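You operate a simulated robot arm through the tools that you are given. There is no shell and no other tool. Be economical: measure what you need, move in short steps, check, and stop when the job is done.

You run a simulated robot arm. Do the job below in one go: nothing can be reset, and whatever is moved stays where it is left.

TASK
Crank the black bobbin full and shut it in the bobbin box.
Fine: seat it in the winder's cup, clutch to Wind, crank till Full lights, clutch Free before lifting; lid back on; box, cones, other bobbins untouched.
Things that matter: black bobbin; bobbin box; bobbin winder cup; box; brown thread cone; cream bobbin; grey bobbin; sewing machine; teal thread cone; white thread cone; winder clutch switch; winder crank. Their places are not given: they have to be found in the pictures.

The check looks at the end state, three seconds after you hand in, the way a careful person would. Anything else that was tipped, shoved, dropped, spilled or broken makes it a failure. A push-on lid holds only when it is set on centred and level and pressed home; a screw cap is set on level and turned clockwise until tight.

THE ROBOT
A 7-joint arm with a two-finger parallel gripper, fixed in place. Base frame: the origin is at the foot of the arm, x ahead of it, y to its left, z up; the work surface is at about z = 0.8. Readings come in m, degrees, newtons and seconds.
With the tool pointing down near the work surface it reaches from about 0.24 to 0.68 m from the base axis. Its first joint turns from -66.0 to 66.0 degrees. Payload 2.4 kg.
The TCP is the grasp point between the finger pads, 0.03 m short of the fingertips. In the tool frame z runs along the fingers and y along their closing line. Largest opening 0.094 m; finger width 0.028, thickness 0.01; the body of the gripper, 0.05 by 0.096 m, starts 0.055 m behind the TCP.
Orientation is that of the tool frame in the base frame, as [roll, pitch, yaw] about the fixed x, y, z axes, in that order (R = Rz(yaw) Ry(pitch) Rx(roll)). With the fingers straight down and closing along the base's y, the tool's x points along the base's -x, its y along +y and its z along -z.

THE INTERFACE
- The arm moves only by the tool step_arm. Its argument "motion" is one flat list of numbers, 7 for each row, row after row: the finger opening in m, from 0 to 0.094, then the shift along the tool's x, y, z in units of 30 mm (1.0 is 30 mm), then the turn, a rotation vector about the tool's x, y, z in units of 5 degrees (1.0 is 5 degrees). In form: [hand, x, y, z, rx, ry, rz, hand, x, y, z, rx, ry, rz, ...]. A call has 1 to 12 rows; each row shifts and turns the commanded pose from where the row before left it, along the tool's axes as they then stand. A call with a number of a shift or a turn outside -1 to 1 is refused whole. Each row takes 0.2 s and may step no farther than 0.05 m and 8.6 degrees from the row before; otherwise, or with a gripper value out of range, the whole call is refused. A pose out of reach is approached as far as the arm can. The call stops where the force on the tool passes 40 N (or 10 N more than at its start, if that is more) or the arm is blocked; 0.2 s more then pass. The fingers move at their own pace (about 0.153 m/s each) and stop on an object; they squeeze with about 20 N. The grip force told is the motor's: it shows also when the fingers shut on nothing. Time passes only in rows, and 0.2 s behind the last, so rows that do not move let the fingers close. It gives the time, the measured TCP pose, the force on the tool (base axes), the opening and the grip force at its end, in the units of the frame above (readings bear some noise), with the torque about the TCP (base axes, N m) and any sound that the robot's microphone picked up.
- Cameras (640 x 400 px; columns grow to the right, rows downward): "scene" is fixed at [0.0458, 0.4912, 1.4336]; the picture's right is [-0.62, -0.79, 0.00], its down [-0.55, 0.43, -0.72] and it looks along [0.57, -0.45, -0.69] (base axes); focal length 299 px, centre (320, 200). "wrist" rides on the gripper at [0.076, 0.014, -0.103] in the tool frame; the picture's right is [-0.18, 0.98, 0.00], its down [-0.75, -0.14, -0.64] and it looks along [-0.63, -0.12, 0.77] (tool axes); focal length 243 px, centre (320, 200).
- snapshot(camera): a new picture of that camera. It takes no simulated time.
- locate(camera, pixels): for up to 12 pixels [column, row] of the newest picture of that camera ("zoom" is the newest enlarged one), the place [x, y, z] in the base frame of the surface seen there, good to about 0.003 m. It takes no simulated time.
- zoom(camera, box): a new picture of the part [left, top, right, bottom] of that camera's present view, enlarged. It takes no simulated time.
- hand_in(): hands the job in; it is judged then, once.

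Keep the steps short. Do not move on a guess: measure, check each grasp and each placing, and mend mistakes. In all there are 80 turns and 46 pictures (those below and enlarged ones count). Leave the gripper open and the arm clear of the work at the hand-in unless told otherwise, and finish with a single line.

The tools are called by a JSON object that holds its "fn" and its "kwargs". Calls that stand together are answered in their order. step_arm: Moves the arm, as the interface text tells. Its arguments: {"type":"object","properties":{"motion":{"type":"array","items":{"type":"number"}}},"required":["motion"]} The other tools are called the same way: snapshot (camera) takes a picture; locate (camera, pixels) gives the place of the surface under pixels of a picture; zoom (camera, box) takes an enlarged picture of a part of a camera's view; hand_in () hands the job in.

At the start:

```text
time: 0.0
tool_pos: [0.428, 0.179, 1.1646]
tcp_rot: [180.0, 0.1, -180.0]
contact_force: [0.3, 0.6, 0.9]
wrist_torque: [0.02, 0.0, 0.02]
opening: 0.094
grasp_force: 0.0
```

scene: 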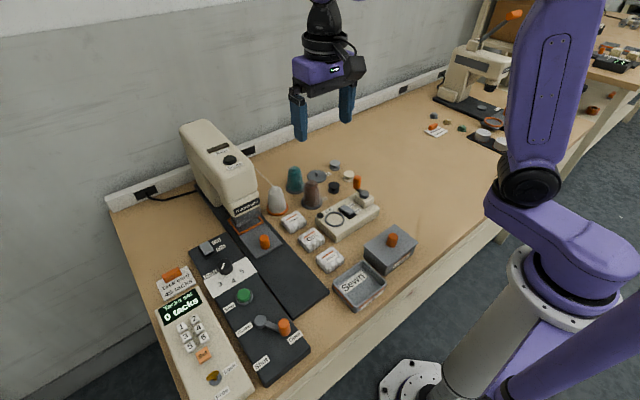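
wrist: 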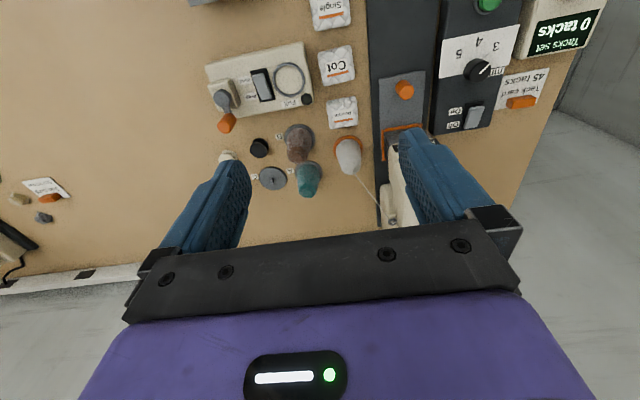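

I see the winder near scene (347,215), the black bobbin near (334,187), and a lidded box near (390,248). I'll enlarge the area to measure it.

{"fn": "zoom", "kwargs": {"camera": "scene", "box": [260, 150, 400, 240]}}

{"fn": "zoom", "kwargs": {"camera": "wrist", "box": [190, 30, 350, 200]}}

{"fn": "zoom", "kwargs": {"camera": "scene", "box": [310, 205, 440, 320]}}

```text
4.44 times, centred on (330, 195) of scene
```

zoom: 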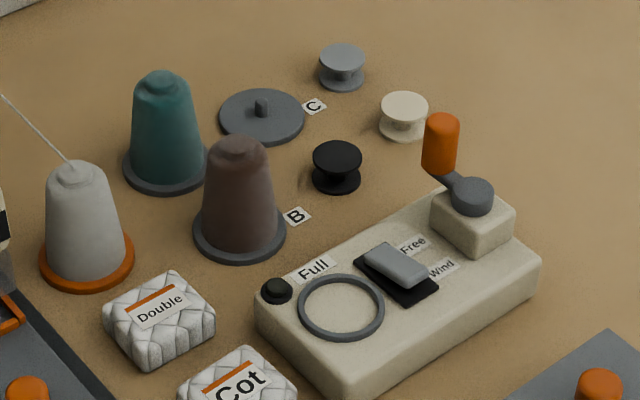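

```text
2.35 times, centred on (270, 115) of wrist
```

zoom: 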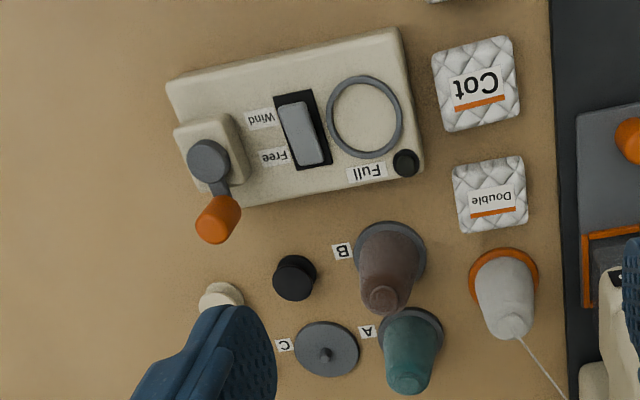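

```text
3.48 times, centred on (375, 262) of scene
```

zoom: 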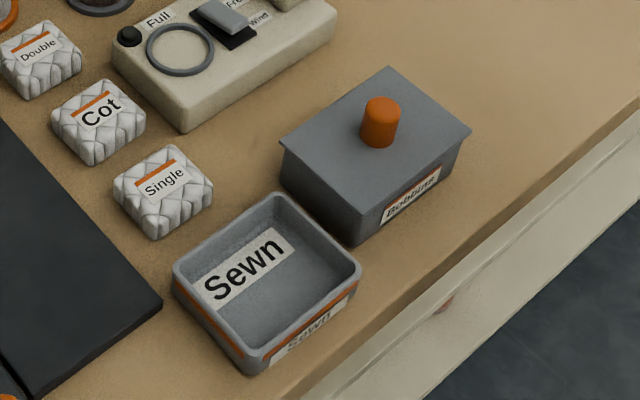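

I'll measure the bobbin, cup, switch, crank, box lid and knob.

{"fn": "locate", "kwargs": {"camera": "scene", "pixels": [[333.8, 185.3], [328.9, 185.3], [338.9, 185.3], [334.7, 219.1], [326, 219.1], [343.5, 219.1], [346.9, 209], [341.8, 206.2], [352.5, 212.5], [357.5, 177.4], [357, 183.7], [364.5, 192.7]]}}

{"fn": "locate", "kwargs": {"camera": "zoom", "pixels": [[382, 103], [379, 125], [390, 70], [466, 132], [284, 142], [361, 212], [378, 146], [350, 243], [225, 22], [205, 5], [250, 45], [183, 130]]}}

{"fn": "locate", "kwargs": {"camera": "wrist", "pixels": [[257, 146], [252, 147], [265, 147], [289, 78], [275, 78], [304, 78], [262, 85], [222, 100], [227, 123], [271, 178]]}}

```text
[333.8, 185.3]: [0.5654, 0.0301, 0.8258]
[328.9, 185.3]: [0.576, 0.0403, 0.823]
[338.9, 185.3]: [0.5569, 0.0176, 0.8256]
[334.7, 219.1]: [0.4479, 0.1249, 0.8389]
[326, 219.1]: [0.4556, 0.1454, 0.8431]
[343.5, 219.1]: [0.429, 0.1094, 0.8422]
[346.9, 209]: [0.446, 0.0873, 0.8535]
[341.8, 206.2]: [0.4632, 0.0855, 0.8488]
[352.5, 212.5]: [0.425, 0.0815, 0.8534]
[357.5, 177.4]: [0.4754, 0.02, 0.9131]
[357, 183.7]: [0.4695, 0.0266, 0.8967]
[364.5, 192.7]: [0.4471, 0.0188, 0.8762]
```

```text
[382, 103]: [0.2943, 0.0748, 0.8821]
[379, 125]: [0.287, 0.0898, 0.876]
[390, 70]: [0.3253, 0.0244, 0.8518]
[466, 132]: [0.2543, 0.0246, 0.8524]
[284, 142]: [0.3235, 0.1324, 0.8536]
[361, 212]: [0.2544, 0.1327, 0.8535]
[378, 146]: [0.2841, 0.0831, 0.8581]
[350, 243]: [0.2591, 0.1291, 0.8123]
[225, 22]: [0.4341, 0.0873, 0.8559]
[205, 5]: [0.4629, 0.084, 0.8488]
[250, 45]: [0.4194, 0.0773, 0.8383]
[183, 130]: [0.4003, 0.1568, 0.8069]
```

```text
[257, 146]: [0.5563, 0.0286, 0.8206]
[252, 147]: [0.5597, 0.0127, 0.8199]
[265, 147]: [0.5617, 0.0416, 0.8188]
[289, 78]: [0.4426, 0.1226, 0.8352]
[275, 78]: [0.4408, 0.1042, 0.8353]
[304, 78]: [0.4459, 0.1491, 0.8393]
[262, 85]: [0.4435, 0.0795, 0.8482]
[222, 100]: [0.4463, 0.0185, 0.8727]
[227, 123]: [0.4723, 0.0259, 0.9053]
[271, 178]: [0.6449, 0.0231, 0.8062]
```

Everything is located; the box is aligned to the base axes. Next I move above the black bobbin (about 0.56, 0.028), staying high, and start turning the tool so the fingers will close along x.

{"fn": "step_arm", "kwargs": {"motion": [0.094, -0.63, -0.72, 0.9, 0, 0, 0, 0.094, -0.63, -0.72, 0.9, 0, 0, 0, 0.094, -0.63, -0.72, 0.9, 0, 0, 0, 0.094, -0.63, -0.72, 0.9, 0, 0, 0, 0.094, -0.63, -0.72, 0.9, 0, 0, 0, 0.094, -0.63, -0.72, 0.9, 0, 0, 0, 0.094, -0.63, -0.72, 0.9, 0, 0, 0, 0.094, 0, 0, 0, 0, 0, -1, 0.094, 0, 0, 0, 0, 0, -1, 0.094, 0, 0, 0, 0, 0, -1, 0.094, 0, 0, 0, 0, 0, -1, 0.094, 0, 0, 0, 0, 0, -1]}}

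{"fn": "step_arm", "kwargs": {"motion": [0.06, 0, 0, 0, 0, 0, -1, 0.06, 0, 0, 0, 0, 0, -1, 0.06, 0, 0, 0, 0, 0, -1, 0.06, 0, 0, 0, 0, 0, -1, 0.06, 0, 0, 0, 0, 0, -1, 0.06, 0, 0, 0, 0, 0, -1, 0.06, 0, 0, 0, 0, 0, -1, 0.06, 0, 0, 0, 0, 0, -1, 0.06, 0, 0, 0, 0, 0, -1, 0.06, 0, 0, 0, 0, 0, -1, 0.06, 0, 0, 0, 0, 0, -1, 0.06, 0, 0, 0, 0, 0, -1]}}

{"fn": "snapshot", "kwargs": {"camera": "wrist"}}

```text
time: 2.6
tool_pos: [0.5593, 0.0279, 0.9773]
tcp_rot: [180.0, 0.0, -154.9]
contact_force: [-0.5, 0.3, 0.3]
wrist_torque: [0.03, -0.03, 0.0]
opening: 0.0939
grasp_force: 0.0
```

```text
time: 5.2
tool_pos: [0.5602, 0.0262, 0.9755]
tcp_rot: [-179.9, 0.0, -94.9]
contact_force: [-1.4, 0.6, 0.6]
wrist_torque: [-0.01, 0.01, 0.01]
opening: 0.0602
grasp_force: 0.1
```

```text
40 pictures are left
```

wrist: 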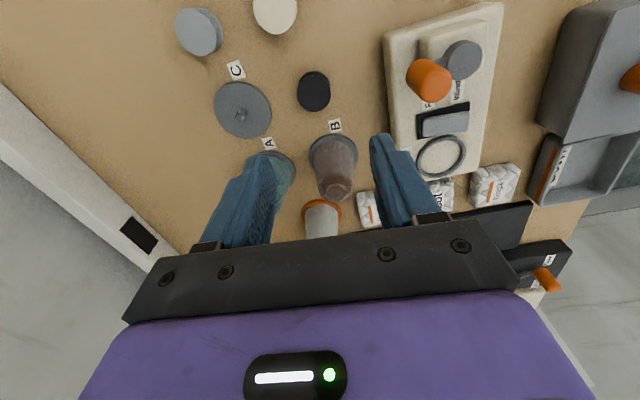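

The view is clear: black bobbin at (313,91), cream at (275,12), brown cone at (333,165). I'll measure the exact positions and clearances.

{"fn": "zoom", "kwargs": {"camera": "wrist", "box": [260, 50, 370, 120]}}

{"fn": "locate", "kwargs": {"camera": "wrist", "pixels": [[313, 88], [299, 88], [328, 88], [314, 75], [312, 101], [275, 12], [275, 30], [333, 150], [337, 192], [311, 155], [268, 110], [430, 75]]}}

```text
5.71 times, centred on (315, 85) of wrist
```

zoom: 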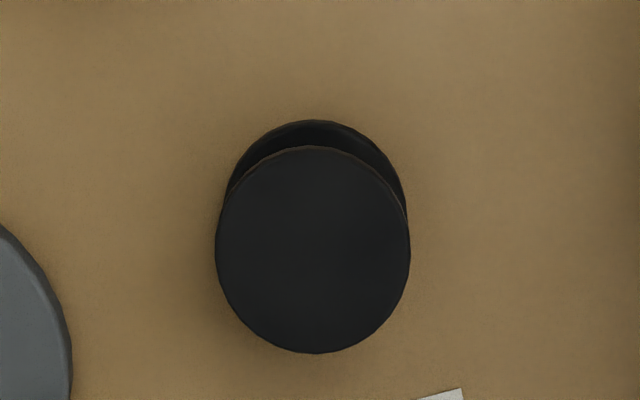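

```text
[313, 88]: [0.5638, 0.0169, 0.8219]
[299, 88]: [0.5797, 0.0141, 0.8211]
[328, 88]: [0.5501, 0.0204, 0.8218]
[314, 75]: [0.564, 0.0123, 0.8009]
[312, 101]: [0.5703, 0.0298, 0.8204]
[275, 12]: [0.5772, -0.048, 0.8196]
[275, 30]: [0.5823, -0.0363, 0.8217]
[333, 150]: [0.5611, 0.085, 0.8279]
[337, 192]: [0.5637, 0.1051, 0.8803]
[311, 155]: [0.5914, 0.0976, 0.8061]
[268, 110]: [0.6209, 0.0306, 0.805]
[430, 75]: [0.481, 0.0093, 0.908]
```

I'll locate the centre of the top face and its edges in this enlarged view.

{"fn": "locate", "kwargs": {"camera": "zoom", "pixels": [[313, 250], [222, 250], [404, 250], [313, 155], [313, 345], [313, 250], [290, 230], [340, 270]]}}

```text
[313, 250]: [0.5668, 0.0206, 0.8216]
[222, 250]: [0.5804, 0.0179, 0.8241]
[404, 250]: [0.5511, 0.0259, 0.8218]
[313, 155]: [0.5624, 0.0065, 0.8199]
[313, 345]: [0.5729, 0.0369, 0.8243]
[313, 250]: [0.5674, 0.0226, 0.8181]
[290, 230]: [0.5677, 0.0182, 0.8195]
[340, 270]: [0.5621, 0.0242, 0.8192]
```

The bobbin top centre is about (0.566, 0.023), radius 0.0155, top z 0.821. I'll align, set the opening to 0.046 and come down partway.

{"fn": "step_arm", "kwargs": {"motion": [0.046, 0, -0.1, 0, 0, 0, -0.98, 0.046, 0.1, -0.1, 1, 0, 0, 0, 0.046, 0, 0, 1, 0, 0, 0, 0.046, 0, 0, 1, 0, 0, 0, 0.046, 0, 0, 0.3, 0, 0, 0, 0.046, 0, 0, 0, 0, 0, 0]}}

{"fn": "zoom", "kwargs": {"camera": "wrist", "box": [200, 50, 440, 200]}}

```text
time: 6.6
tool_pos: [0.5663, 0.0233, 0.8774]
tcp_rot: [-180.0, 0.0, -90.2]
contact_force: [-0.3, 0.1, -0.5]
wrist_torque: [0.01, -0.03, -0.02]
opening: 0.0458
grasp_force: 0.0
```

```text
2.67 times, centred on (320, 125) of wrist
```

zoom: 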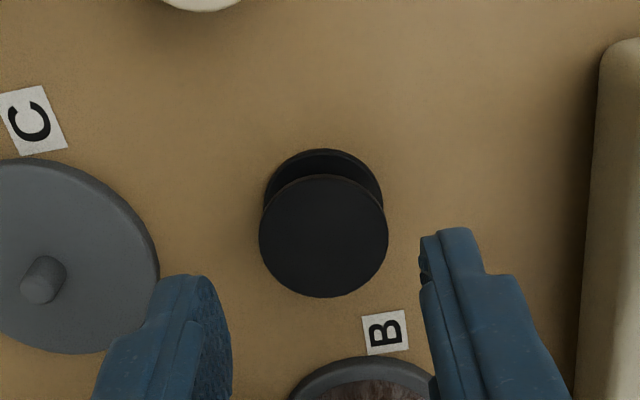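

{"fn": "locate", "kwargs": {"camera": "zoom", "pixels": [[323, 236], [266, 236], [381, 236], [323, 180], [323, 290], [200, 290], [440, 240], [375, 370]]}}

```text
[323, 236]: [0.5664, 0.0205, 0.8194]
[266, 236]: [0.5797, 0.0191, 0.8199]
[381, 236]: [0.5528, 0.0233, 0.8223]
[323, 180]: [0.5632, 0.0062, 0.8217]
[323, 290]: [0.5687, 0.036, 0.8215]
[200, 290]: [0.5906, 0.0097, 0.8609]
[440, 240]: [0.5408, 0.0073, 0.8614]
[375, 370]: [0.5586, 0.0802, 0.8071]
```

The bobbin centre is (0.566, 0.021), so I lower to TCP z 0.838 and close.

{"fn": "step_arm", "kwargs": {"motion": [0.046, 0.07, 0, 0.7, 0, 0, 0, 0.046, 0, 0, 0.61, 0, 0, 0, 0.046, 0, 0, 0, 0, 0, 0, 0.0, 0, 0, 0, 0, 0, 0, 0.0, 0, 0, 0, 0, 0, 0, 0.0, 0, 0, 0, 0, 0, 0]}}

{"fn": "zoom", "kwargs": {"camera": "wrist", "box": [200, 50, 440, 200]}}

```text
time: 8.0
tool_pos: [0.565, 0.0208, 0.8391]
tcp_rot: [180.0, 0.1, -90.0]
contact_force: [-0.3, 0.1, 0.4]
wrist_torque: [0.01, 0.06, 0.01]
opening: 0.0319
grasp_force: 20.4
```

```text
2.67 times, centred on (320, 125) of wrist
```

zoom: 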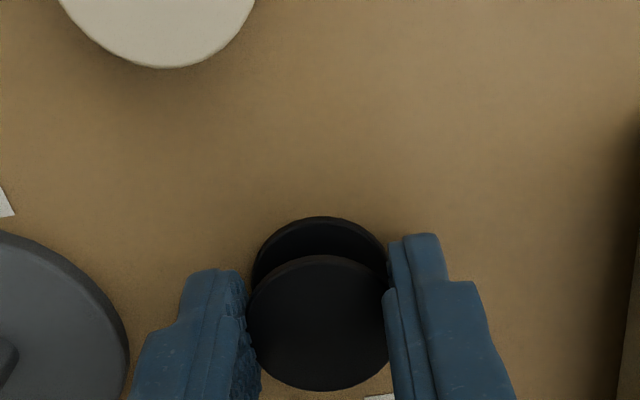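

Bobbin held (opening 0.032). I lift to z≈0.965 and carry it over the cup near (0.443, 0.126).

{"fn": "step_arm", "kwargs": {"motion": [0.0, 0, 0, 0.0, 0, 0, 0, 0.0, 0, 0, -0.6, 0, 0, 0, 0.0, 0, 0, -1, 0, 0, 0, 0.0, 0, 0, -1, 0, 0, 0, 0.0, 0, 0, -1, 0, 0, 0, 0.0, 0, 0, -0.6, 0, 0, 0, 0.0, -0.7, 0.8, 0, 0, 0, 0, 0.0, -0.7, 0.8, 0, 0, 0, 0, 0.0, -0.7, 0.8, 0, 0, 0, 0, 0.0, -0.4, 0.8, 0, 0, 0, 0, 0.0, 0, 0.8, 0, 0, 0, 0, 0.0, 0, 0, 0, 0, 0, 0]}}

{"fn": "zoom", "kwargs": {"camera": "wrist", "box": [180, 0, 500, 200]}}

```text
time: 10.6
tool_pos: [0.4468, 0.0966, 0.9633]
tcp_rot: [180.0, 0.0, -90.1]
contact_force: [0.0, 0.1, -0.7]
wrist_torque: [0.04, 0.01, -0.01]
opening: 0.0321
grasp_force: 20.1
```

```text
2.00 times, centred on (340, 100) of wrist
```

zoom: 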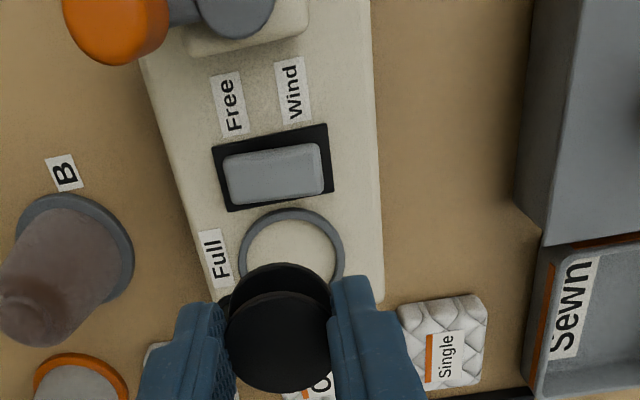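

{"fn": "locate", "kwargs": {"camera": "zoom", "pixels": [[245, 245], [338, 245], [290, 213], [262, 222], [320, 222], [290, 240], [275, 240], [305, 245], [228, 280], [272, 178], [235, 185], [312, 165]]}}

```text
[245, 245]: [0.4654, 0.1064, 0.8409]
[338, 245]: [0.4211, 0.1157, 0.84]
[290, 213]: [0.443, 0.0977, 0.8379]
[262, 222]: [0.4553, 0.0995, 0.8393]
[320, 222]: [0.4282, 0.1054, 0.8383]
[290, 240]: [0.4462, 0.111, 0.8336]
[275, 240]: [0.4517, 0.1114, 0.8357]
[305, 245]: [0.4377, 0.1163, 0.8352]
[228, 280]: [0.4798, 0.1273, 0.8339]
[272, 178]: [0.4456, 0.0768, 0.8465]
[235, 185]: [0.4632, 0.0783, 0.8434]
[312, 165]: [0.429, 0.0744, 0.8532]
```

Estimates put the ring centre near (0.443, 0.123). The held bobbin hides the far side of the ring, so I move 35 mm along +y for an unobstructed view.

{"fn": "step_arm", "kwargs": {"motion": [0.0, -0.6, 0, 0, 0, 0, 0, 0.0, -0.6, 0, 0, 0, 0, 0, 0.0, 0, 0, 0, 0, 0, 0]}}

{"fn": "zoom", "kwargs": {"camera": "wrist", "box": [220, 0, 420, 125]}}

```text
time: 11.4
tool_pos: [0.4469, 0.1326, 0.9632]
tcp_rot: [-180.0, 0.0, -90.1]
contact_force: [-0.3, 0.4, 0.0]
wrist_torque: [0.0, 0.01, -0.02]
opening: 0.0321
grasp_force: 20.1
```

```text
3.20 times, centred on (320, 62) of wrist
```

zoom: 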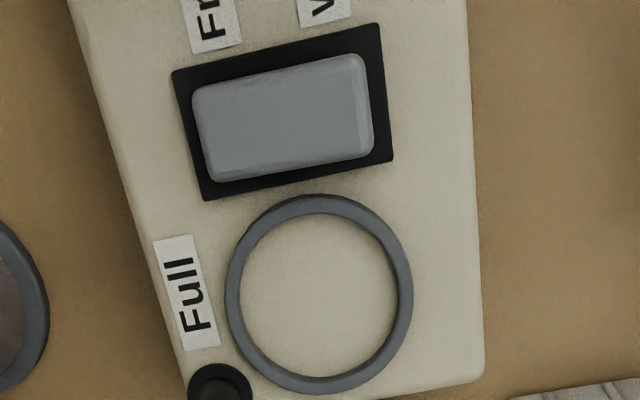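

{"fn": "locate", "kwargs": {"camera": "zoom", "pixels": [[234, 294], [406, 290], [318, 202], [322, 384], [260, 230], [383, 235], [262, 360], [385, 355], [320, 294], [280, 118], [210, 130], [360, 110]]}}

```text
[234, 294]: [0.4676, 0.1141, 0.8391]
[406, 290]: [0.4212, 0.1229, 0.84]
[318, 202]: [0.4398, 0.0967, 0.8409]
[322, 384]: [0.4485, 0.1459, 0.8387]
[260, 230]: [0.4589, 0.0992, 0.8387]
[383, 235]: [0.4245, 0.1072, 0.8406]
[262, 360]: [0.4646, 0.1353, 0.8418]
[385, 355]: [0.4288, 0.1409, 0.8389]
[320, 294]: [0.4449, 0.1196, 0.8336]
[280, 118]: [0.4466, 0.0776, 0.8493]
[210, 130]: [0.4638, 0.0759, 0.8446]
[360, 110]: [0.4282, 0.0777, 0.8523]
```

Ring centre is (0.4442, 0.1203), floor z 0.834, rim top 0.840. I move over it and lower to just above the floor, then gently down.

{"fn": "step_arm", "kwargs": {"motion": [0.0, 0.41, 0.09, 0, 0, 0, 0, 0.0, 0, 0, 1, 0, 0, 0, 0.0, 0, 0, 1, 0, 0, 0, 0.0, 0, 0, 0.75, 0, 0, 0, 0.0, 0, 0, 0, 0, 0, 0, 0.0, 0, 0, 0.1, 0, 0, 0, 0.0, 0, 0, 0.1, 0, 0, 0, 0.0, 0, 0, 0, 0, 0, 0]}}

{"fn": "zoom", "kwargs": {"camera": "wrist", "box": [200, 50, 440, 200]}}

{"fn": "zoom", "kwargs": {"camera": "scene", "box": [280, 160, 400, 240]}}

```text
time: 13.2
tool_pos: [0.4446, 0.1217, 0.8749]
tcp_rot: [-179.9, 0.0, -90.1]
contact_force: [-1.2, 0.4, 1.4]
wrist_torque: [-0.01, -0.04, 0.0]
opening: 0.0318
grasp_force: 20.0
```

```text
2.67 times, centred on (320, 125) of wrist
```

zoom: 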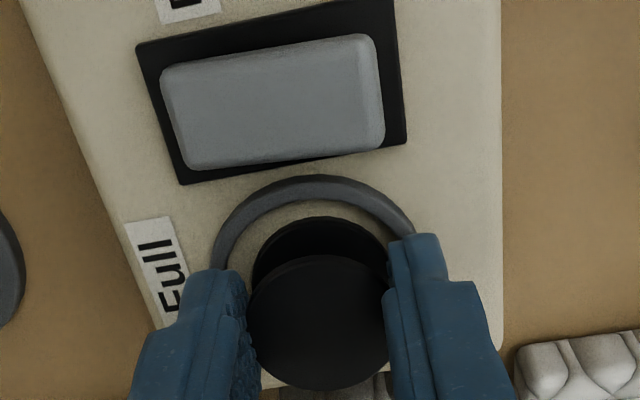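

```text
5.00 times, centred on (340, 200) of scene
```

zoom: 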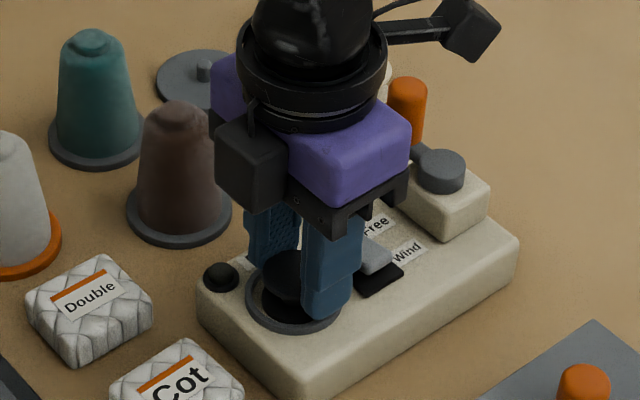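

Well centred in the cup. I lower the last 1–2 mm, watching the force.

{"fn": "step_arm", "kwargs": {"motion": [0.0, 0, 0, 0.05, 0, 0, 0, 0.0, 0, 0, 0, 0, 0, 0]}}

```text
time: 13.8
tool_pos: [0.4436, 0.1207, 0.8726]
tcp_rot: [-179.8, 0.1, -90.1]
contact_force: [2.3, 0.2, 9.4]
wrist_torque: [0.01, -0.07, 0.02]
opening: 0.0321
grasp_force: 19.6
```

Contact at 9 N: seated. I open slightly, then rise and check.

{"fn": "step_arm", "kwargs": {"motion": [0.042, 0, 0, 0, 0, 0, 0, 0.042, 0, 0, 0, 0, 0, 0, 0.042, 0, 0, -0.5, 0, 0, 0, 0.042, 0, 0, -1, 0, 0, 0, 0.042, 0, 0, -1, 0, 0, 0, 0.042, 0, 0, -0.5, 0, 0, 0, 0.042, -0.6, 0, 0, 0, 0, 0]}}

{"fn": "zoom", "kwargs": {"camera": "wrist", "box": [200, 0, 440, 150]}}

```text
time: 15.4
tool_pos: [0.4427, 0.1388, 0.9636]
tcp_rot: [179.9, 0.1, -90.1]
contact_force: [-0.1, -0.1, -0.5]
wrist_torque: [-0.01, -0.01, 0.0]
opening: 0.0418
grasp_force: 0.1
```

```text
2.67 times, centred on (320, 75) of wrist
```

zoom: 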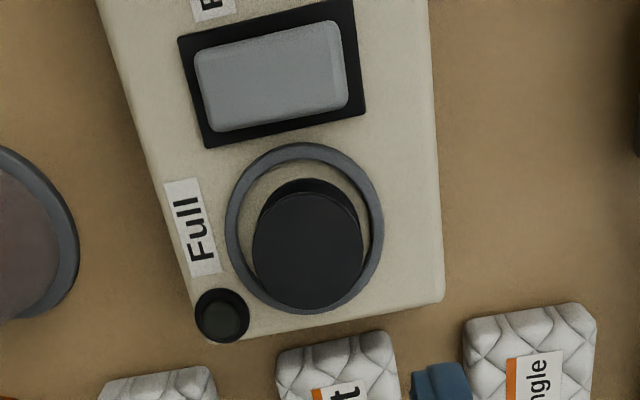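

The bobbin sits centred in the cup. The rocker is tilted low at +x (Free), high at −x (0.428, 0.077, z 0.852). I close the fingers and move above the Wind end.

{"fn": "step_arm", "kwargs": {"motion": [0.0, 0.7, 0.2, 0, 0, 0, 0, 0.0, 0.7, 0.2, 0, 0, 0, 0, 0.0, 0.66, 0.06, 0, 0, 0, 0, 0.0, 0, 0, 1, 0, 0, 0, 0.0, 0, 0, 1, 0, 0, 0, 0.0, 0, 0, 0.5, 0, 0, 0, 0.0, 0, 0, 0, 0, 0, 0]}}

{"fn": "zoom", "kwargs": {"camera": "wrist", "box": [200, 50, 440, 200]}}

```text
time: 17.0
tool_pos: [0.4299, 0.0773, 0.887]
tcp_rot: [-180.0, 0.0, -90.1]
contact_force: [0.1, 0.2, 0.0]
wrist_torque: [-0.01, -0.03, 0.04]
opening: 0.0
grasp_force: 20.2
```

```text
2.67 times, centred on (320, 125) of wrist
```

zoom: 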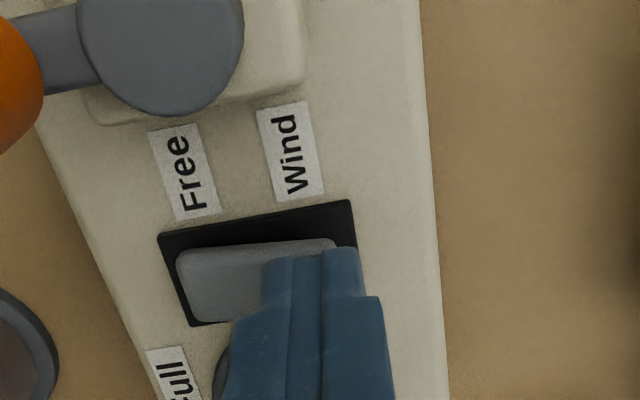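

The tip is over the Wind end of the rocker. I press down in small steps.

{"fn": "step_arm", "kwargs": {"motion": [0.0, 0, 0, 0.1, 0, 0, 0, 0.0, 0, 0, 0.1, 0, 0, 0, 0.0, 0, 0, 0.1, 0, 0, 0, 0.0, 0, 0, 0.1, 0, 0, 0, 0.0, 0, 0, 0.06, 0, 0, 0]}}

```text
time: 18.2
tool_pos: [0.4287, 0.0756, 0.8775]
tcp_rot: [-179.8, 0.0, -90.2]
contact_force: [-5.1, -0.4, 14.8]
wrist_torque: [0.0, 0.0, 0.01]
opening: 0.0
grasp_force: 19.9
stopped in row 5: the force on the tool passed its limit at 48 N (the readings are from after the stop); the commanded pose is now the measured one
```

Force rose to 48 N with the tip at z≈0.8475. I back off and look at the rocker's state.

{"fn": "step_arm", "kwargs": {"motion": [0.0, 0, 0, -0.5, 0, 0, 0, 0.0, 0, 0, -1, 0, 0, 0, 0.0, 0, 0, -0.8, 0, 0, 0, 0.0, -0.5, 0, -0.5, 0, 0, 0, 0.0, -0.5, 0, 0, 0, 0, 0]}}

{"fn": "zoom", "kwargs": {"camera": "wrist", "box": [200, 0, 440, 150]}}

{"fn": "locate", "kwargs": {"camera": "zoom", "pixels": [[285, 145], [220, 150], [340, 130]]}}

```text
time: 19.4
tool_pos: [0.4316, 0.1066, 0.9621]
tcp_rot: [-179.8, 0.1, -90.0]
contact_force: [0.2, 0.2, -0.6]
wrist_torque: [0.0, 0.02, 0.03]
opening: 0.0
grasp_force: 19.7
```

```text
2.67 times, centred on (320, 75) of wrist
```

zoom: 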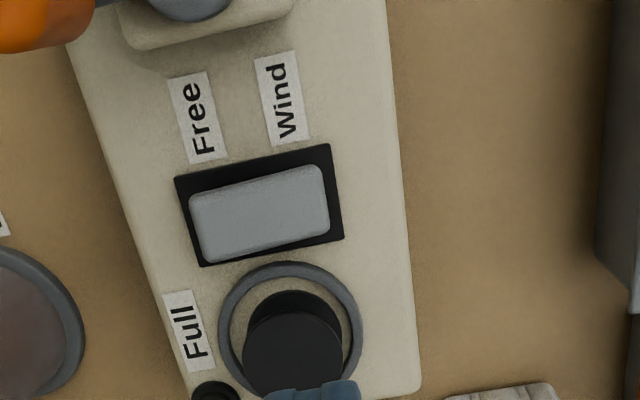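

```text
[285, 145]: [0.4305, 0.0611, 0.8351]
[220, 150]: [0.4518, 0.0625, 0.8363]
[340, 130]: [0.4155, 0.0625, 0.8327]
```

{"fn": "locate", "kwargs": {"camera": "zoom", "pixels": [[205, 215], [230, 212], [260, 208], [290, 203], [318, 200], [308, 190]]}}

```text
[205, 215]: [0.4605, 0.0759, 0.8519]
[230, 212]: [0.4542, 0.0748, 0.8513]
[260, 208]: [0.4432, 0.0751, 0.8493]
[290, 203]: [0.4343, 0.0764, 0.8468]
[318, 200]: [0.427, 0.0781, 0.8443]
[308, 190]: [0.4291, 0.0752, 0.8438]
```

The rocker is now low at −x: Wind. Next the crank: I move to view it.

{"fn": "step_arm", "kwargs": {"motion": [0.05, 0.8, -0.4, -0.5, 0, 0, 0, 0.05, 0.8, -0.4, -0.5, 0, 0, 0, 0.05, 0.2, -0.4, -0.5, 0, 0, 0, 0.05, 0, 0, 0, 0, 0, 0]}}

{"fn": "zoom", "kwargs": {"camera": "wrist", "box": [200, 0, 440, 150]}}

{"fn": "zoom", "kwargs": {"camera": "scene", "box": [300, 150, 420, 230]}}

```text
time: 20.4
tool_pos: [0.4652, 0.0525, 1.0063]
tcp_rot: [-179.9, 0.0, -90.2]
contact_force: [0.0, 1.4, -0.4]
wrist_torque: [-0.01, 0.04, 0.0]
opening: 0.0501
grasp_force: 0.0
```

```text
2.67 times, centred on (320, 75) of wrist
```

zoom: 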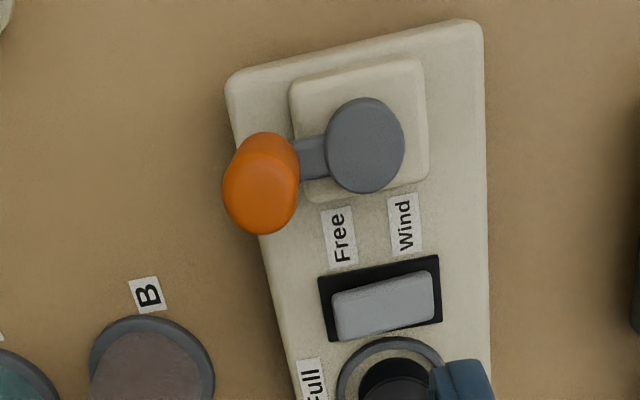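

```text
5.00 times, centred on (360, 190) of scene
```

zoom: 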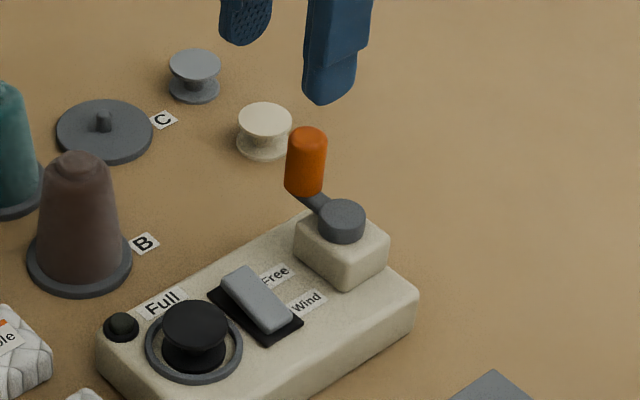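

{"fn": "locate", "kwargs": {"camera": "zoom", "pixels": [[306, 138], [304, 170], [342, 214], [325, 215], [358, 216], [318, 200]]}}

{"fn": "zoom", "kwargs": {"camera": "wrist", "box": [270, 30, 366, 90]}}

{"fn": "locate", "kwargs": {"camera": "wrist", "pixels": [[297.4, 72], [286, 72], [309, 72], [297, 60], [297, 84], [337, 54.5], [323.5, 54.5], [350, 54.5], [337, 39], [337, 70], [316, 60], [297, 50]]}}

```text
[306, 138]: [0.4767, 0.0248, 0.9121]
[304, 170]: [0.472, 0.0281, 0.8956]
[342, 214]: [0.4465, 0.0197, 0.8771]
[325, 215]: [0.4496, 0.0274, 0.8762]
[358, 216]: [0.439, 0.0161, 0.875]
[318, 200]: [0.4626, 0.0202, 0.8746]
```

```text
6.67 times, centred on (318, 60) of wrist
```

zoom: 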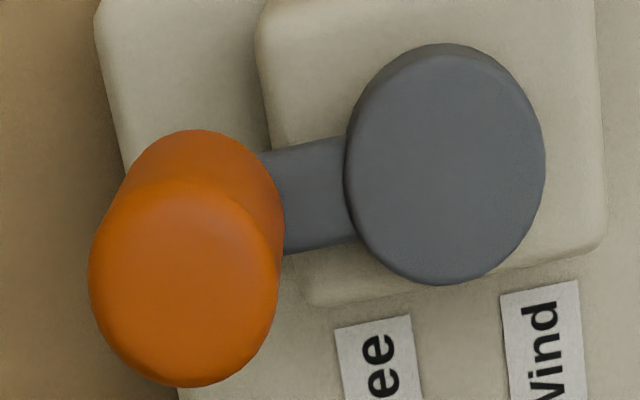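

```text
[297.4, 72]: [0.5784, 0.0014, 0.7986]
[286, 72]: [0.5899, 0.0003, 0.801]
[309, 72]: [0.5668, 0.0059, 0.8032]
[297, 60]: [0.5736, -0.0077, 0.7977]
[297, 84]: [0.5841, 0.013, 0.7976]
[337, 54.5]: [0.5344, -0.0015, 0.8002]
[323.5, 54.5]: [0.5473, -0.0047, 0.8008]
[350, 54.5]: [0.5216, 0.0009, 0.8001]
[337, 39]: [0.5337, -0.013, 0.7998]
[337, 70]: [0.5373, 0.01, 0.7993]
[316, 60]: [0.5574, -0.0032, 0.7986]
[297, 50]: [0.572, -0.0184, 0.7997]
```

The wrist query referred to the older snapshot, so I use the enlarged one.

{"fn": "locate", "kwargs": {"camera": "zoom", "pixels": [[183, 285], [100, 285], [268, 285], [183, 195], [183, 378], [447, 165], [355, 165], [538, 165], [447, 60], [447, 275], [310, 195], [210, 150]]}}

```text
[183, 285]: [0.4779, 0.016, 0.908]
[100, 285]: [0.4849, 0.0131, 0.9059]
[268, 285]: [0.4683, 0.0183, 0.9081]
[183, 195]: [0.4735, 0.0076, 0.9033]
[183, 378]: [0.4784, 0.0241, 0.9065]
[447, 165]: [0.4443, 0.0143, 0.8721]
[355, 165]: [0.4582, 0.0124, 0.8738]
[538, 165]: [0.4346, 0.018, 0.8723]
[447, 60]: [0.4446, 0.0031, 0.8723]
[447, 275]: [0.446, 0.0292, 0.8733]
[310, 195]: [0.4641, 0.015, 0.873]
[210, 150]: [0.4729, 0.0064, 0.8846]
```

Knob centre is about (0.4765, 0.0175), z 0.883–0.911; hub (0.4455, 0.0165), top 0.873; so crank radius ≈ 0.031. I move over the knob, come down to TCP z 0.914 and close.

{"fn": "step_arm", "kwargs": {"motion": [0.05, 0.6, -0.2, 0, 0, 0, 0, 0.05, 0.57, -0.18, 0, 0, 0, 0, 0.05, 0, 0, 1, 0, 0, 0, 0.05, 0, 0, 1, 0, 0, 0, 0.05, 0, 0, 1, 0, 0, 0, 0.05, 0, 0, 0.07, 0, 0, 0]}}

{"fn": "zoom", "kwargs": {"camera": "wrist", "box": [200, 50, 440, 200]}}

```text
time: 21.8
tool_pos: [0.478, 0.0163, 0.9133]
tcp_rot: [-179.9, 0.0, -90.0]
contact_force: [0.2, -0.2, 0.8]
wrist_torque: [-0.01, 0.0, 0.0]
opening: 0.05
grasp_force: 0.1
```

```text
2.67 times, centred on (320, 125) of wrist
```

zoom: 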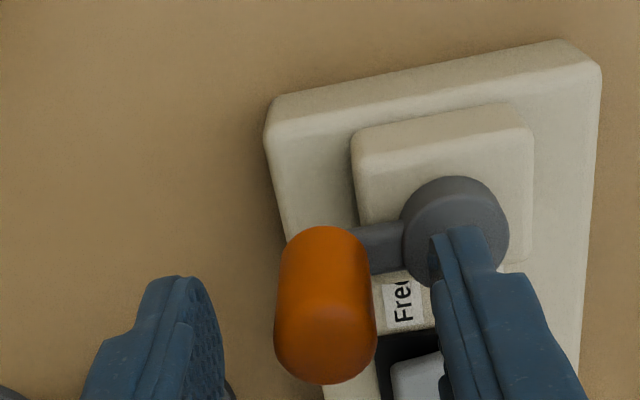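

The knob sits between the fingers. I close on it.

{"fn": "step_arm", "kwargs": {"motion": [0.0, 0, 0, 0, 0, 0, 0, 0.0, 0, 0, 0, 0, 0, 0, 0.0, 0, 0, 0, 0, 0, 0]}}

```text
time: 22.6
tool_pos: [0.4769, 0.0172, 0.9118]
tcp_rot: [179.9, 0.0, -90.1]
contact_force: [-7.7, 0.8, -0.9]
wrist_torque: [0.01, 0.2, 0.01]
opening: 0.0208
grasp_force: 45.0
```

Knob gripped (0.0208). I try a clockwise quarter turn first to check radius and forces.

{"fn": "step_arm", "kwargs": {"motion": [0.0, 0.52, 0.14, 0, 0, 0, 0, 0.0, 0.38, 0.38, 0, 0, 0, 0, 0.0, 0.14, 0.52, 0, 0, 0, 0]}}

```text
time: 23.4
tool_pos: [0.4442, -0.0151, 0.9136]
tcp_rot: [179.9, 0.1, -90.2]
contact_force: [0.5, -6.7, -21.7]
wrist_torque: [-0.18, 0.06, -0.05]
opening: 0.0207
grasp_force: 45.2
```

It turns; a downward pull of 22 N shows that I'm slightly high, so I lower 1.5 mm and continue the turn.

{"fn": "step_arm", "kwargs": {"motion": [0.0, -0.14, 0.52, 0.05, 0, 0, 0, 0.0, -0.38, 0.38, 0, 0, 0, 0, 0.0, -0.52, 0.14, 0, 0, 0, 0]}}

{"fn": "zoom", "kwargs": {"camera": "scene", "box": [290, 150, 410, 230]}}

```text
time: 24.2
tool_pos: [0.4132, 0.0194, 0.9134]
tcp_rot: [-179.9, -0.1, -90.0]
contact_force: [-14.6, 1.6, 27.2]
wrist_torque: [-0.04, 0.47, 0.0]
opening: 0.0207
grasp_force: 44.9
```

```text
5.00 times, centred on (350, 190) of scene
```

zoom: 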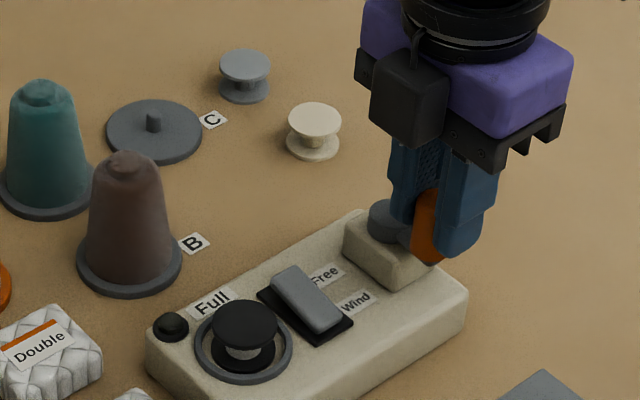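

Good: the bobbin core already shows thread, so clockwise winds. Small correction (x −1 mm, z up 0.8 mm) and finish the turn.

{"fn": "step_arm", "kwargs": {"motion": [0.0, -0.52, -0.11, -0.025, 0, 0, 0, 0.0, -0.38, -0.38, 0, 0, 0, 0, 0.0, -0.14, -0.52, 0, 0, 0, 0, 0.0, 0.14, -0.52, 0, 0, 0, 0, 0.0, 0.38, -0.38, 0, 0, 0, 0, 0.0, 0.52, -0.14, 0, 0, 0, 0]}}

{"fn": "zoom", "kwargs": {"camera": "scene", "box": [290, 150, 410, 230]}}

```text
time: 25.6
tool_pos: [0.4769, 0.0149, 0.9135]
tcp_rot: [-180.0, 0.0, -90.1]
contact_force: [3.8, 0.2, -21.6]
wrist_torque: [0.26, -0.12, 0.02]
opening: 0.0211
grasp_force: 45.2
```

```text
5.00 times, centred on (350, 190) of scene
```

zoom: 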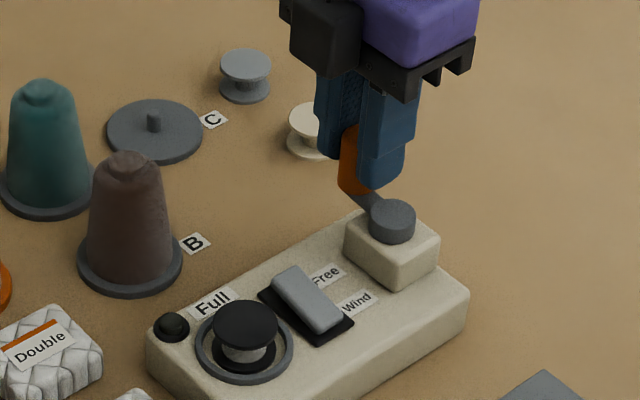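

Thread is building up. Full clockwise turn next.

{"fn": "step_arm", "kwargs": {"motion": [0.0, 0.52, 0.14, 0.02, 0, 0, 0, 0.0, 0.38, 0.38, 0, 0, 0, 0, 0.0, 0.14, 0.52, 0, 0, 0, 0, 0.0, -0.14, 0.52, 0, 0, 0, 0, 0.0, -0.38, 0.38, 0, 0, 0, 0, 0.0, -0.52, 0.14, 0, 0, 0, 0, 0.0, -0.52, -0.14, 0, 0, 0, 0, 0.0, -0.38, -0.38, 0, 0, 0, 0, 0.0, -0.14, -0.52, 0, 0, 0, 0, 0.0, 0.14, -0.52, 0, 0, 0, 0, 0.0, 0.38, -0.38, 0, 0, 0, 0, 0.0, 0.52, -0.14, 0, 0, 0, 0]}}

{"fn": "zoom", "kwargs": {"camera": "scene", "box": [290, 150, 410, 230]}}

```text
time: 28.2
tool_pos: [0.4775, 0.0165, 0.9125]
tcp_rot: [-180.0, 0.0, -90.2]
contact_force: [-4.7, 0.4, 25.5]
wrist_torque: [0.04, 0.18, -0.01]
opening: 0.0209
grasp_force: 44.4
```

```text
5.00 times, centred on (350, 190) of scene
```

zoom: 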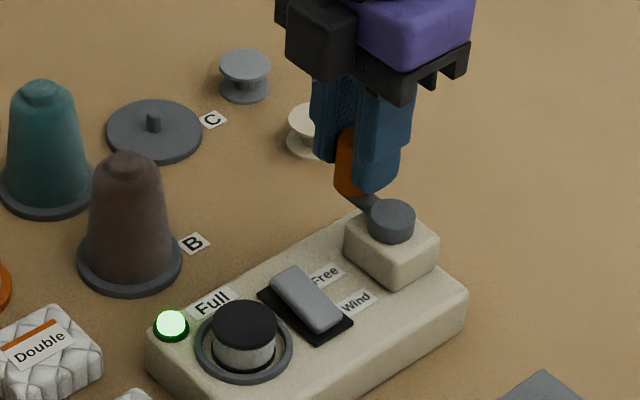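

Full is lit green. I release the knob, rise, and go above the Free (+x) end of the rocker at (0.4615, 0.077) with fingers closed.

{"fn": "step_arm", "kwargs": {"motion": [0.05, 0, 0, 0, 0, 0, 0, 0.05, 0, 0, 0, 0, 0, 0, 0.05, 0, 0, -1, 0, 0, 0, 0.05, 0, 0, -1, 0, 0, 0, 0.0, -0.7, 0.2, 0, 0, 0, 0, 0.0, -0.7, 0.2, 0, 0, 0, 0, 0.0, -0.62, 0.13, 0, 0, 0, 0, 0.0, 0, 0, 1, 0, 0, 0, 0.0, 0, 0, 1, 0, 0, 0, 0.0, 0, 0, 0.8, 0, 0, 0, 0.0, 0, 0, 0, 0, 0, 0]}}

{"fn": "zoom", "kwargs": {"camera": "wrist", "box": [200, 50, 440, 200]}}

```text
time: 30.6
tool_pos: [0.4604, 0.0791, 0.8883]
tcp_rot: [-179.8, 0.0, -90.0]
contact_force: [0.1, 0.1, 0.4]
wrist_torque: [0.01, -0.02, 0.03]
opening: 0.0
grasp_force: 20.1
```

```text
2.67 times, centred on (320, 125) of wrist
```

zoom: 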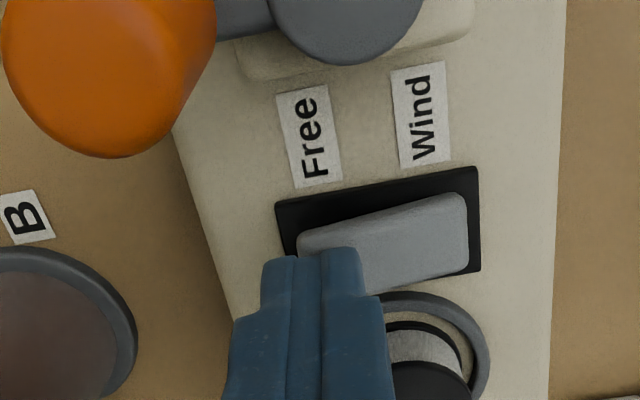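

Tip over the Free end. I press down gently.

{"fn": "step_arm", "kwargs": {"motion": [0.0, 0.05, 0, 0.1, 0, 0, 0, 0.0, 0, 0, 0.1, 0, 0, 0, 0.0, 0, 0, 0.1, 0, 0, 0, 0.0, 0, 0, 0.07, 0, 0, 0, 0.0, 0, 0, 0.05, 0, 0, 0]}}

{"fn": "step_arm", "kwargs": {"motion": [0.05, 0, 0, -0.6, 0, 0, 0, 0.05, 0, 0, -1, 0, 0, 0, 0.05, 0, 0, -1, 0, 0, 0, 0.05, -0.9, 0.2, 0, 0, 0, 0, 0.05, -0.9, 0.2, 0, 0, 0, 0, 0.05, 0, 0, 0, 0, 0, 0]}}

{"fn": "zoom", "kwargs": {"camera": "wrist", "box": [200, 0, 440, 150]}}

```text
time: 31.8
tool_pos: [0.4602, 0.0765, 0.8778]
tcp_rot: [-179.8, 0.0, -90.1]
contact_force: [-6.9, -1.8, 31.5]
wrist_torque: [0.0, 0.55, 0.04]
opening: 0.0
grasp_force: 20.4
```

```text
time: 33.2
tool_pos: [0.4507, 0.1306, 0.954]
tcp_rot: [-179.9, 0.1, -90.2]
contact_force: [-0.2, 0.1, 0.1]
wrist_torque: [0.01, 0.01, 0.03]
opening: 0.05
grasp_force: 0.0
```

```text
2.67 times, centred on (320, 75) of wrist
```

zoom: 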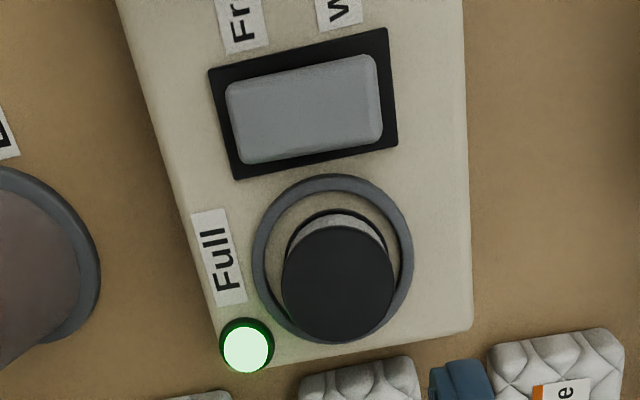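

{"fn": "locate", "kwargs": {"camera": "zoom", "pixels": [[240, 125], [270, 115], [305, 110], [340, 100], [372, 90], [338, 283], [286, 283], [390, 283], [338, 230], [338, 335]]}}

```text
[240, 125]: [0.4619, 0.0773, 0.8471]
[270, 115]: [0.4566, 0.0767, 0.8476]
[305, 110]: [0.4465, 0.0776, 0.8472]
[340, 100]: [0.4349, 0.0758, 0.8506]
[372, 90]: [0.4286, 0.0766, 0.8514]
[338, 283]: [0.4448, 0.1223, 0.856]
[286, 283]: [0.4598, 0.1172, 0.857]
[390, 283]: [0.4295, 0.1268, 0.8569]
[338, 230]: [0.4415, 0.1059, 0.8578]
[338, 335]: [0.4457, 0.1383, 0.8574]
```

Rocker is back to Free, lamp still lit. Next open the box first: I move above its lid knob (about 0.289, 0.08).

{"fn": "step_arm", "kwargs": {"motion": [0.05, 0, 0, -1, 0, 0, 0, 0.05, 0.1, 0.9, 0, 0, 0, 0, 0.05, 0.1, 0.9, 0, 0, 0, 0, 0.05, 0.1, 0.9, 0, 0, 0, 0, 0.05, 0.1, 0.9, 0, 0, 0, 0, 0.05, 0.1, 0.9, 0, 0, 0, 0, 0.05, 0.1, 0.9, 0, 0, 0, 0, 0.05, 0, 0, 0, 0, 0, 0]}}

{"fn": "snapshot", "kwargs": {"camera": "wrist"}}

```text
time: 35.0
tool_pos: [0.2851, 0.1118, 0.9845]
tcp_rot: [-180.0, 0.0, -90.2]
contact_force: [0.2, 0.5, 0.9]
wrist_torque: [0.0, 0.0, 0.03]
opening: 0.0501
grasp_force: 0.0
```

```text
20 pictures are left
```

wrist: 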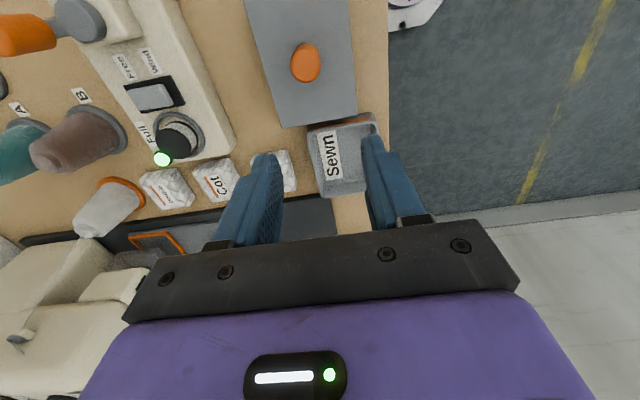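

{"fn": "locate", "kwargs": {"camera": "wrist", "pixels": [[306, 64], [293, 64], [318, 62], [305, 48], [306, 78], [283, 124], [355, 111], [320, 117], [253, 30], [347, 20], [268, 80], [352, 70]]}}

```text
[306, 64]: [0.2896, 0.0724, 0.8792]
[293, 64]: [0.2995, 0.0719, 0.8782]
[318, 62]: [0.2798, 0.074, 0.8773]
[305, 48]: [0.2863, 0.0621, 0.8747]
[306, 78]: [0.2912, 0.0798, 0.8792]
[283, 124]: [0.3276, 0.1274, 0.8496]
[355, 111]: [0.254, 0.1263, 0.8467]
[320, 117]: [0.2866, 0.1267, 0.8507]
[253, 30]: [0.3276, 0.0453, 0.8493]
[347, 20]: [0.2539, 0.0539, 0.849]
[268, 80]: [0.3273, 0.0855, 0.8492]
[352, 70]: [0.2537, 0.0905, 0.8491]
```

Knob centre (0.290, 0.073), top 0.879; lid top 0.849, lid x 0.254–0.3275. I move over the knob, lower to TCP 0.885, then close.

{"fn": "step_arm", "kwargs": {"motion": [0.05, 0.65, -0.08, 0, 0, 0, 0, 0.05, 0.63, -0.08, 0, 0, 0, 0, 0.05, 0, 0, 1, 0, 0, 0, 0.05, 0, 0, 1, 0, 0, 0, 0.05, 0, 0, 0.9, 0, 0, 0, 0.05, 0, 0, 0.4, 0, 0, 0, 0.05, 0, 0, 0, 0, 0, 0]}}

{"fn": "zoom", "kwargs": {"camera": "wrist", "box": [200, 0, 440, 200]}}

```text
time: 36.6
tool_pos: [0.2899, 0.0744, 0.8852]
tcp_rot: [-179.9, 0.1, -90.2]
contact_force: [0.4, 0.0, 0.5]
wrist_torque: [-0.05, 0.02, 0.01]
opening: 0.05
grasp_force: 0.0
```

```text
2.00 times, centred on (320, 100) of wrist
```

zoom: 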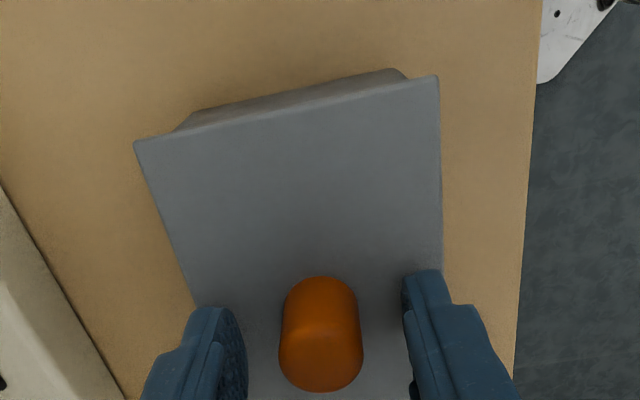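

{"fn": "locate", "kwargs": {"camera": "zoom", "pixels": [[285, 115], [140, 148], [435, 82], [320, 285], [320, 350], [285, 335], [357, 335], [330, 90], [526, 200], [60, 100]]}}

```text
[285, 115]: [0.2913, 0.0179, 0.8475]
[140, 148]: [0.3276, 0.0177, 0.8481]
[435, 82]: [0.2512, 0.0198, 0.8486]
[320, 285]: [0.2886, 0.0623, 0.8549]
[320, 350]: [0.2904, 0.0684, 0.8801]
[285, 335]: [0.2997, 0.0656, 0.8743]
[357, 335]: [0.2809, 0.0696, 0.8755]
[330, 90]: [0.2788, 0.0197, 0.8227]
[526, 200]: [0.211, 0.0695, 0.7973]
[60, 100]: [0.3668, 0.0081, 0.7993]
```

Lid centre is (0.290, 0.0725). I trim y by −1.5 mm and close on the knob, then lift 12 mm to test.

{"fn": "step_arm", "kwargs": {"motion": [0.05, 0.05, 0, 0, 0, 0, 0, 0.0, 0, 0, 0, 0, 0, 0, 0.0, 0, 0, 0, 0, 0, 0, 0.0, 0, 0, 0, 0, 0, 0]}}

{"fn": "step_arm", "kwargs": {"motion": [0.0, 0, 0, -0.1, 0, 0, 0, 0.0, 0, 0, -0.1, 0, 0, 0, 0.0, 0, 0, -0.2, 0, 0, 0, 0.0, 0, 0, 0, 0, 0, 0]}}

```text
time: 37.6
tool_pos: [0.2907, 0.0725, 0.8856]
tcp_rot: [-179.8, 0.0, -90.1]
contact_force: [0.5, 0.0, 0.3]
wrist_torque: [0.01, -0.01, -0.01]
opening: 0.0229
grasp_force: 19.9
heard: snap
```

```text
time: 38.6
tool_pos: [0.2909, 0.0714, 0.8968]
tcp_rot: [-179.9, 0.0, -90.1]
contact_force: [0.6, 0.4, -0.9]
wrist_torque: [0.0, -0.02, -0.01]
opening: 0.0229
grasp_force: 20.0
```

Grip at 0.0229 and a "snap" (lid loosened). I lift to z≈0.945 and check that the lid came alone.

{"fn": "step_arm", "kwargs": {"motion": [0.0, 0, 0, -0.8, 0, 0, 0, 0.0, 0, 0, -0.8, 0, 0, 0, 0.0, 0, 0, 0, 0, 0, 0]}}

{"fn": "zoom", "kwargs": {"camera": "scene", "box": [300, 140, 492, 260]}}

```text
time: 39.4
tool_pos: [0.2908, 0.0727, 0.9452]
tcp_rot: [-179.9, 0.0, -90.1]
contact_force: [0.3, 0.4, -0.9]
wrist_torque: [-0.02, 0.01, -0.02]
opening: 0.0227
grasp_force: 20.2
```

```text
3.33 times, centred on (396, 200) of scene
```

zoom: 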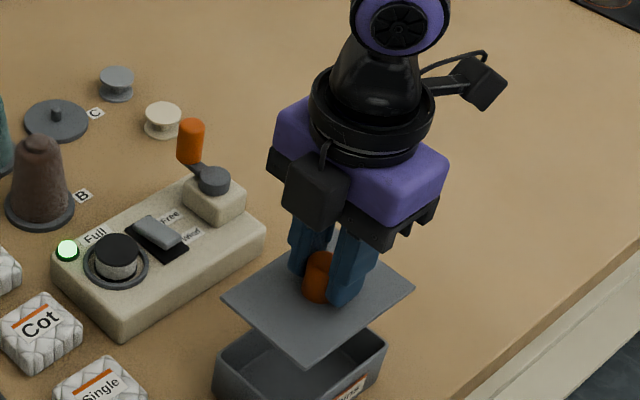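

The lid is off, level, and the box stays put, empty. I carry the lid to the free bench at (0.36, −0.11).

{"fn": "step_arm", "kwargs": {"motion": [0.0, 0.8, -0.28, 0, 0, 0, 0, 0.0, 0.8, -0.28, 0, 0, 0, 0, 0.0, 0.8, -0.28, 0, 0, 0, 0, 0.0, 0.8, -0.28, 0, 0, 0, 0, 0.0, 0.8, -0.28, 0, 0, 0, 0, 0.0, 0.8, -0.28, 0, 0, 0, 0, 0.0, 0.8, -0.28, 0, 0, 0, 0, 0.0, 0.48, -0.28, 0, 0, 0, 0, 0.0, 0, 0, 1, 0, 0, 0, 0.0, 0, 0, 1, 0, 0, 0, 0.0, 0, 0, 0.8, 0, 0, 0, 0.0, 0, 0, 0, 0, 0, 0]}}

{"fn": "zoom", "kwargs": {"camera": "scene", "box": [300, 120, 492, 240]}}

```text
time: 42.0
tool_pos: [0.3596, -0.11, 0.8613]
tcp_rot: [-179.8, -0.1, -90.0]
contact_force: [1.0, -0.6, -1.2]
wrist_torque: [0.0, 0.0, -0.01]
opening: 0.0229
grasp_force: 20.1
```

```text
3.33 times, centred on (396, 180) of scene
```

zoom: 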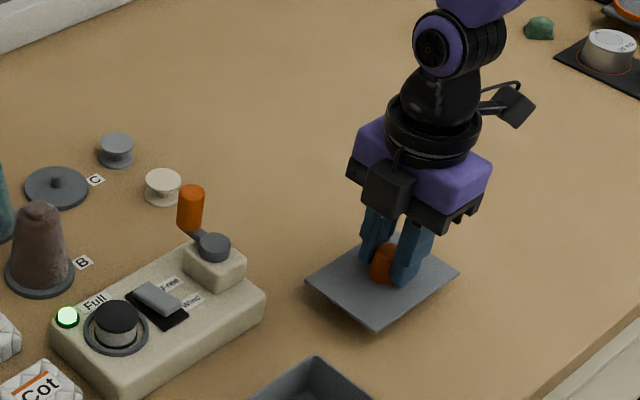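

The spot is clear. I lower in small steps until contact.

{"fn": "step_arm", "kwargs": {"motion": [0.0, 0, 0, 0.2, 0, 0, 0, 0.0, 0, 0, 0.1, 0, 0, 0, 0.0, 0, 0, 0.1, 0, 0, 0, 0.0, 0, 0, 0.1, 0, 0, 0, 0.0, 0, 0, 0, 0, 0, 0]}}

```text
time: 43.2
tool_pos: [0.3579, -0.1094, 0.846]
tcp_rot: [-179.9, -0.1, -90.1]
contact_force: [-0.3, 0.0, -0.7]
wrist_torque: [0.01, 0.01, 0.03]
opening: 0.0228
grasp_force: 20.4
```

{"fn": "step_arm", "kwargs": {"motion": [0.0, 0, 0, 0.05, 0, 0, 0, 0.0, 0, 0, 0.05, 0, 0, 0, 0.0, 0, 0, 0, 0, 0, 0]}}

```text
time: 44.0
tool_pos: [0.3594, -0.1091, 0.8436]
tcp_rot: [-179.9, 0.0, -90.1]
contact_force: [-2.6, -1.8, 16.4]
wrist_torque: [-0.03, 0.08, 0.01]
opening: 0.0228
grasp_force: 20.2
```

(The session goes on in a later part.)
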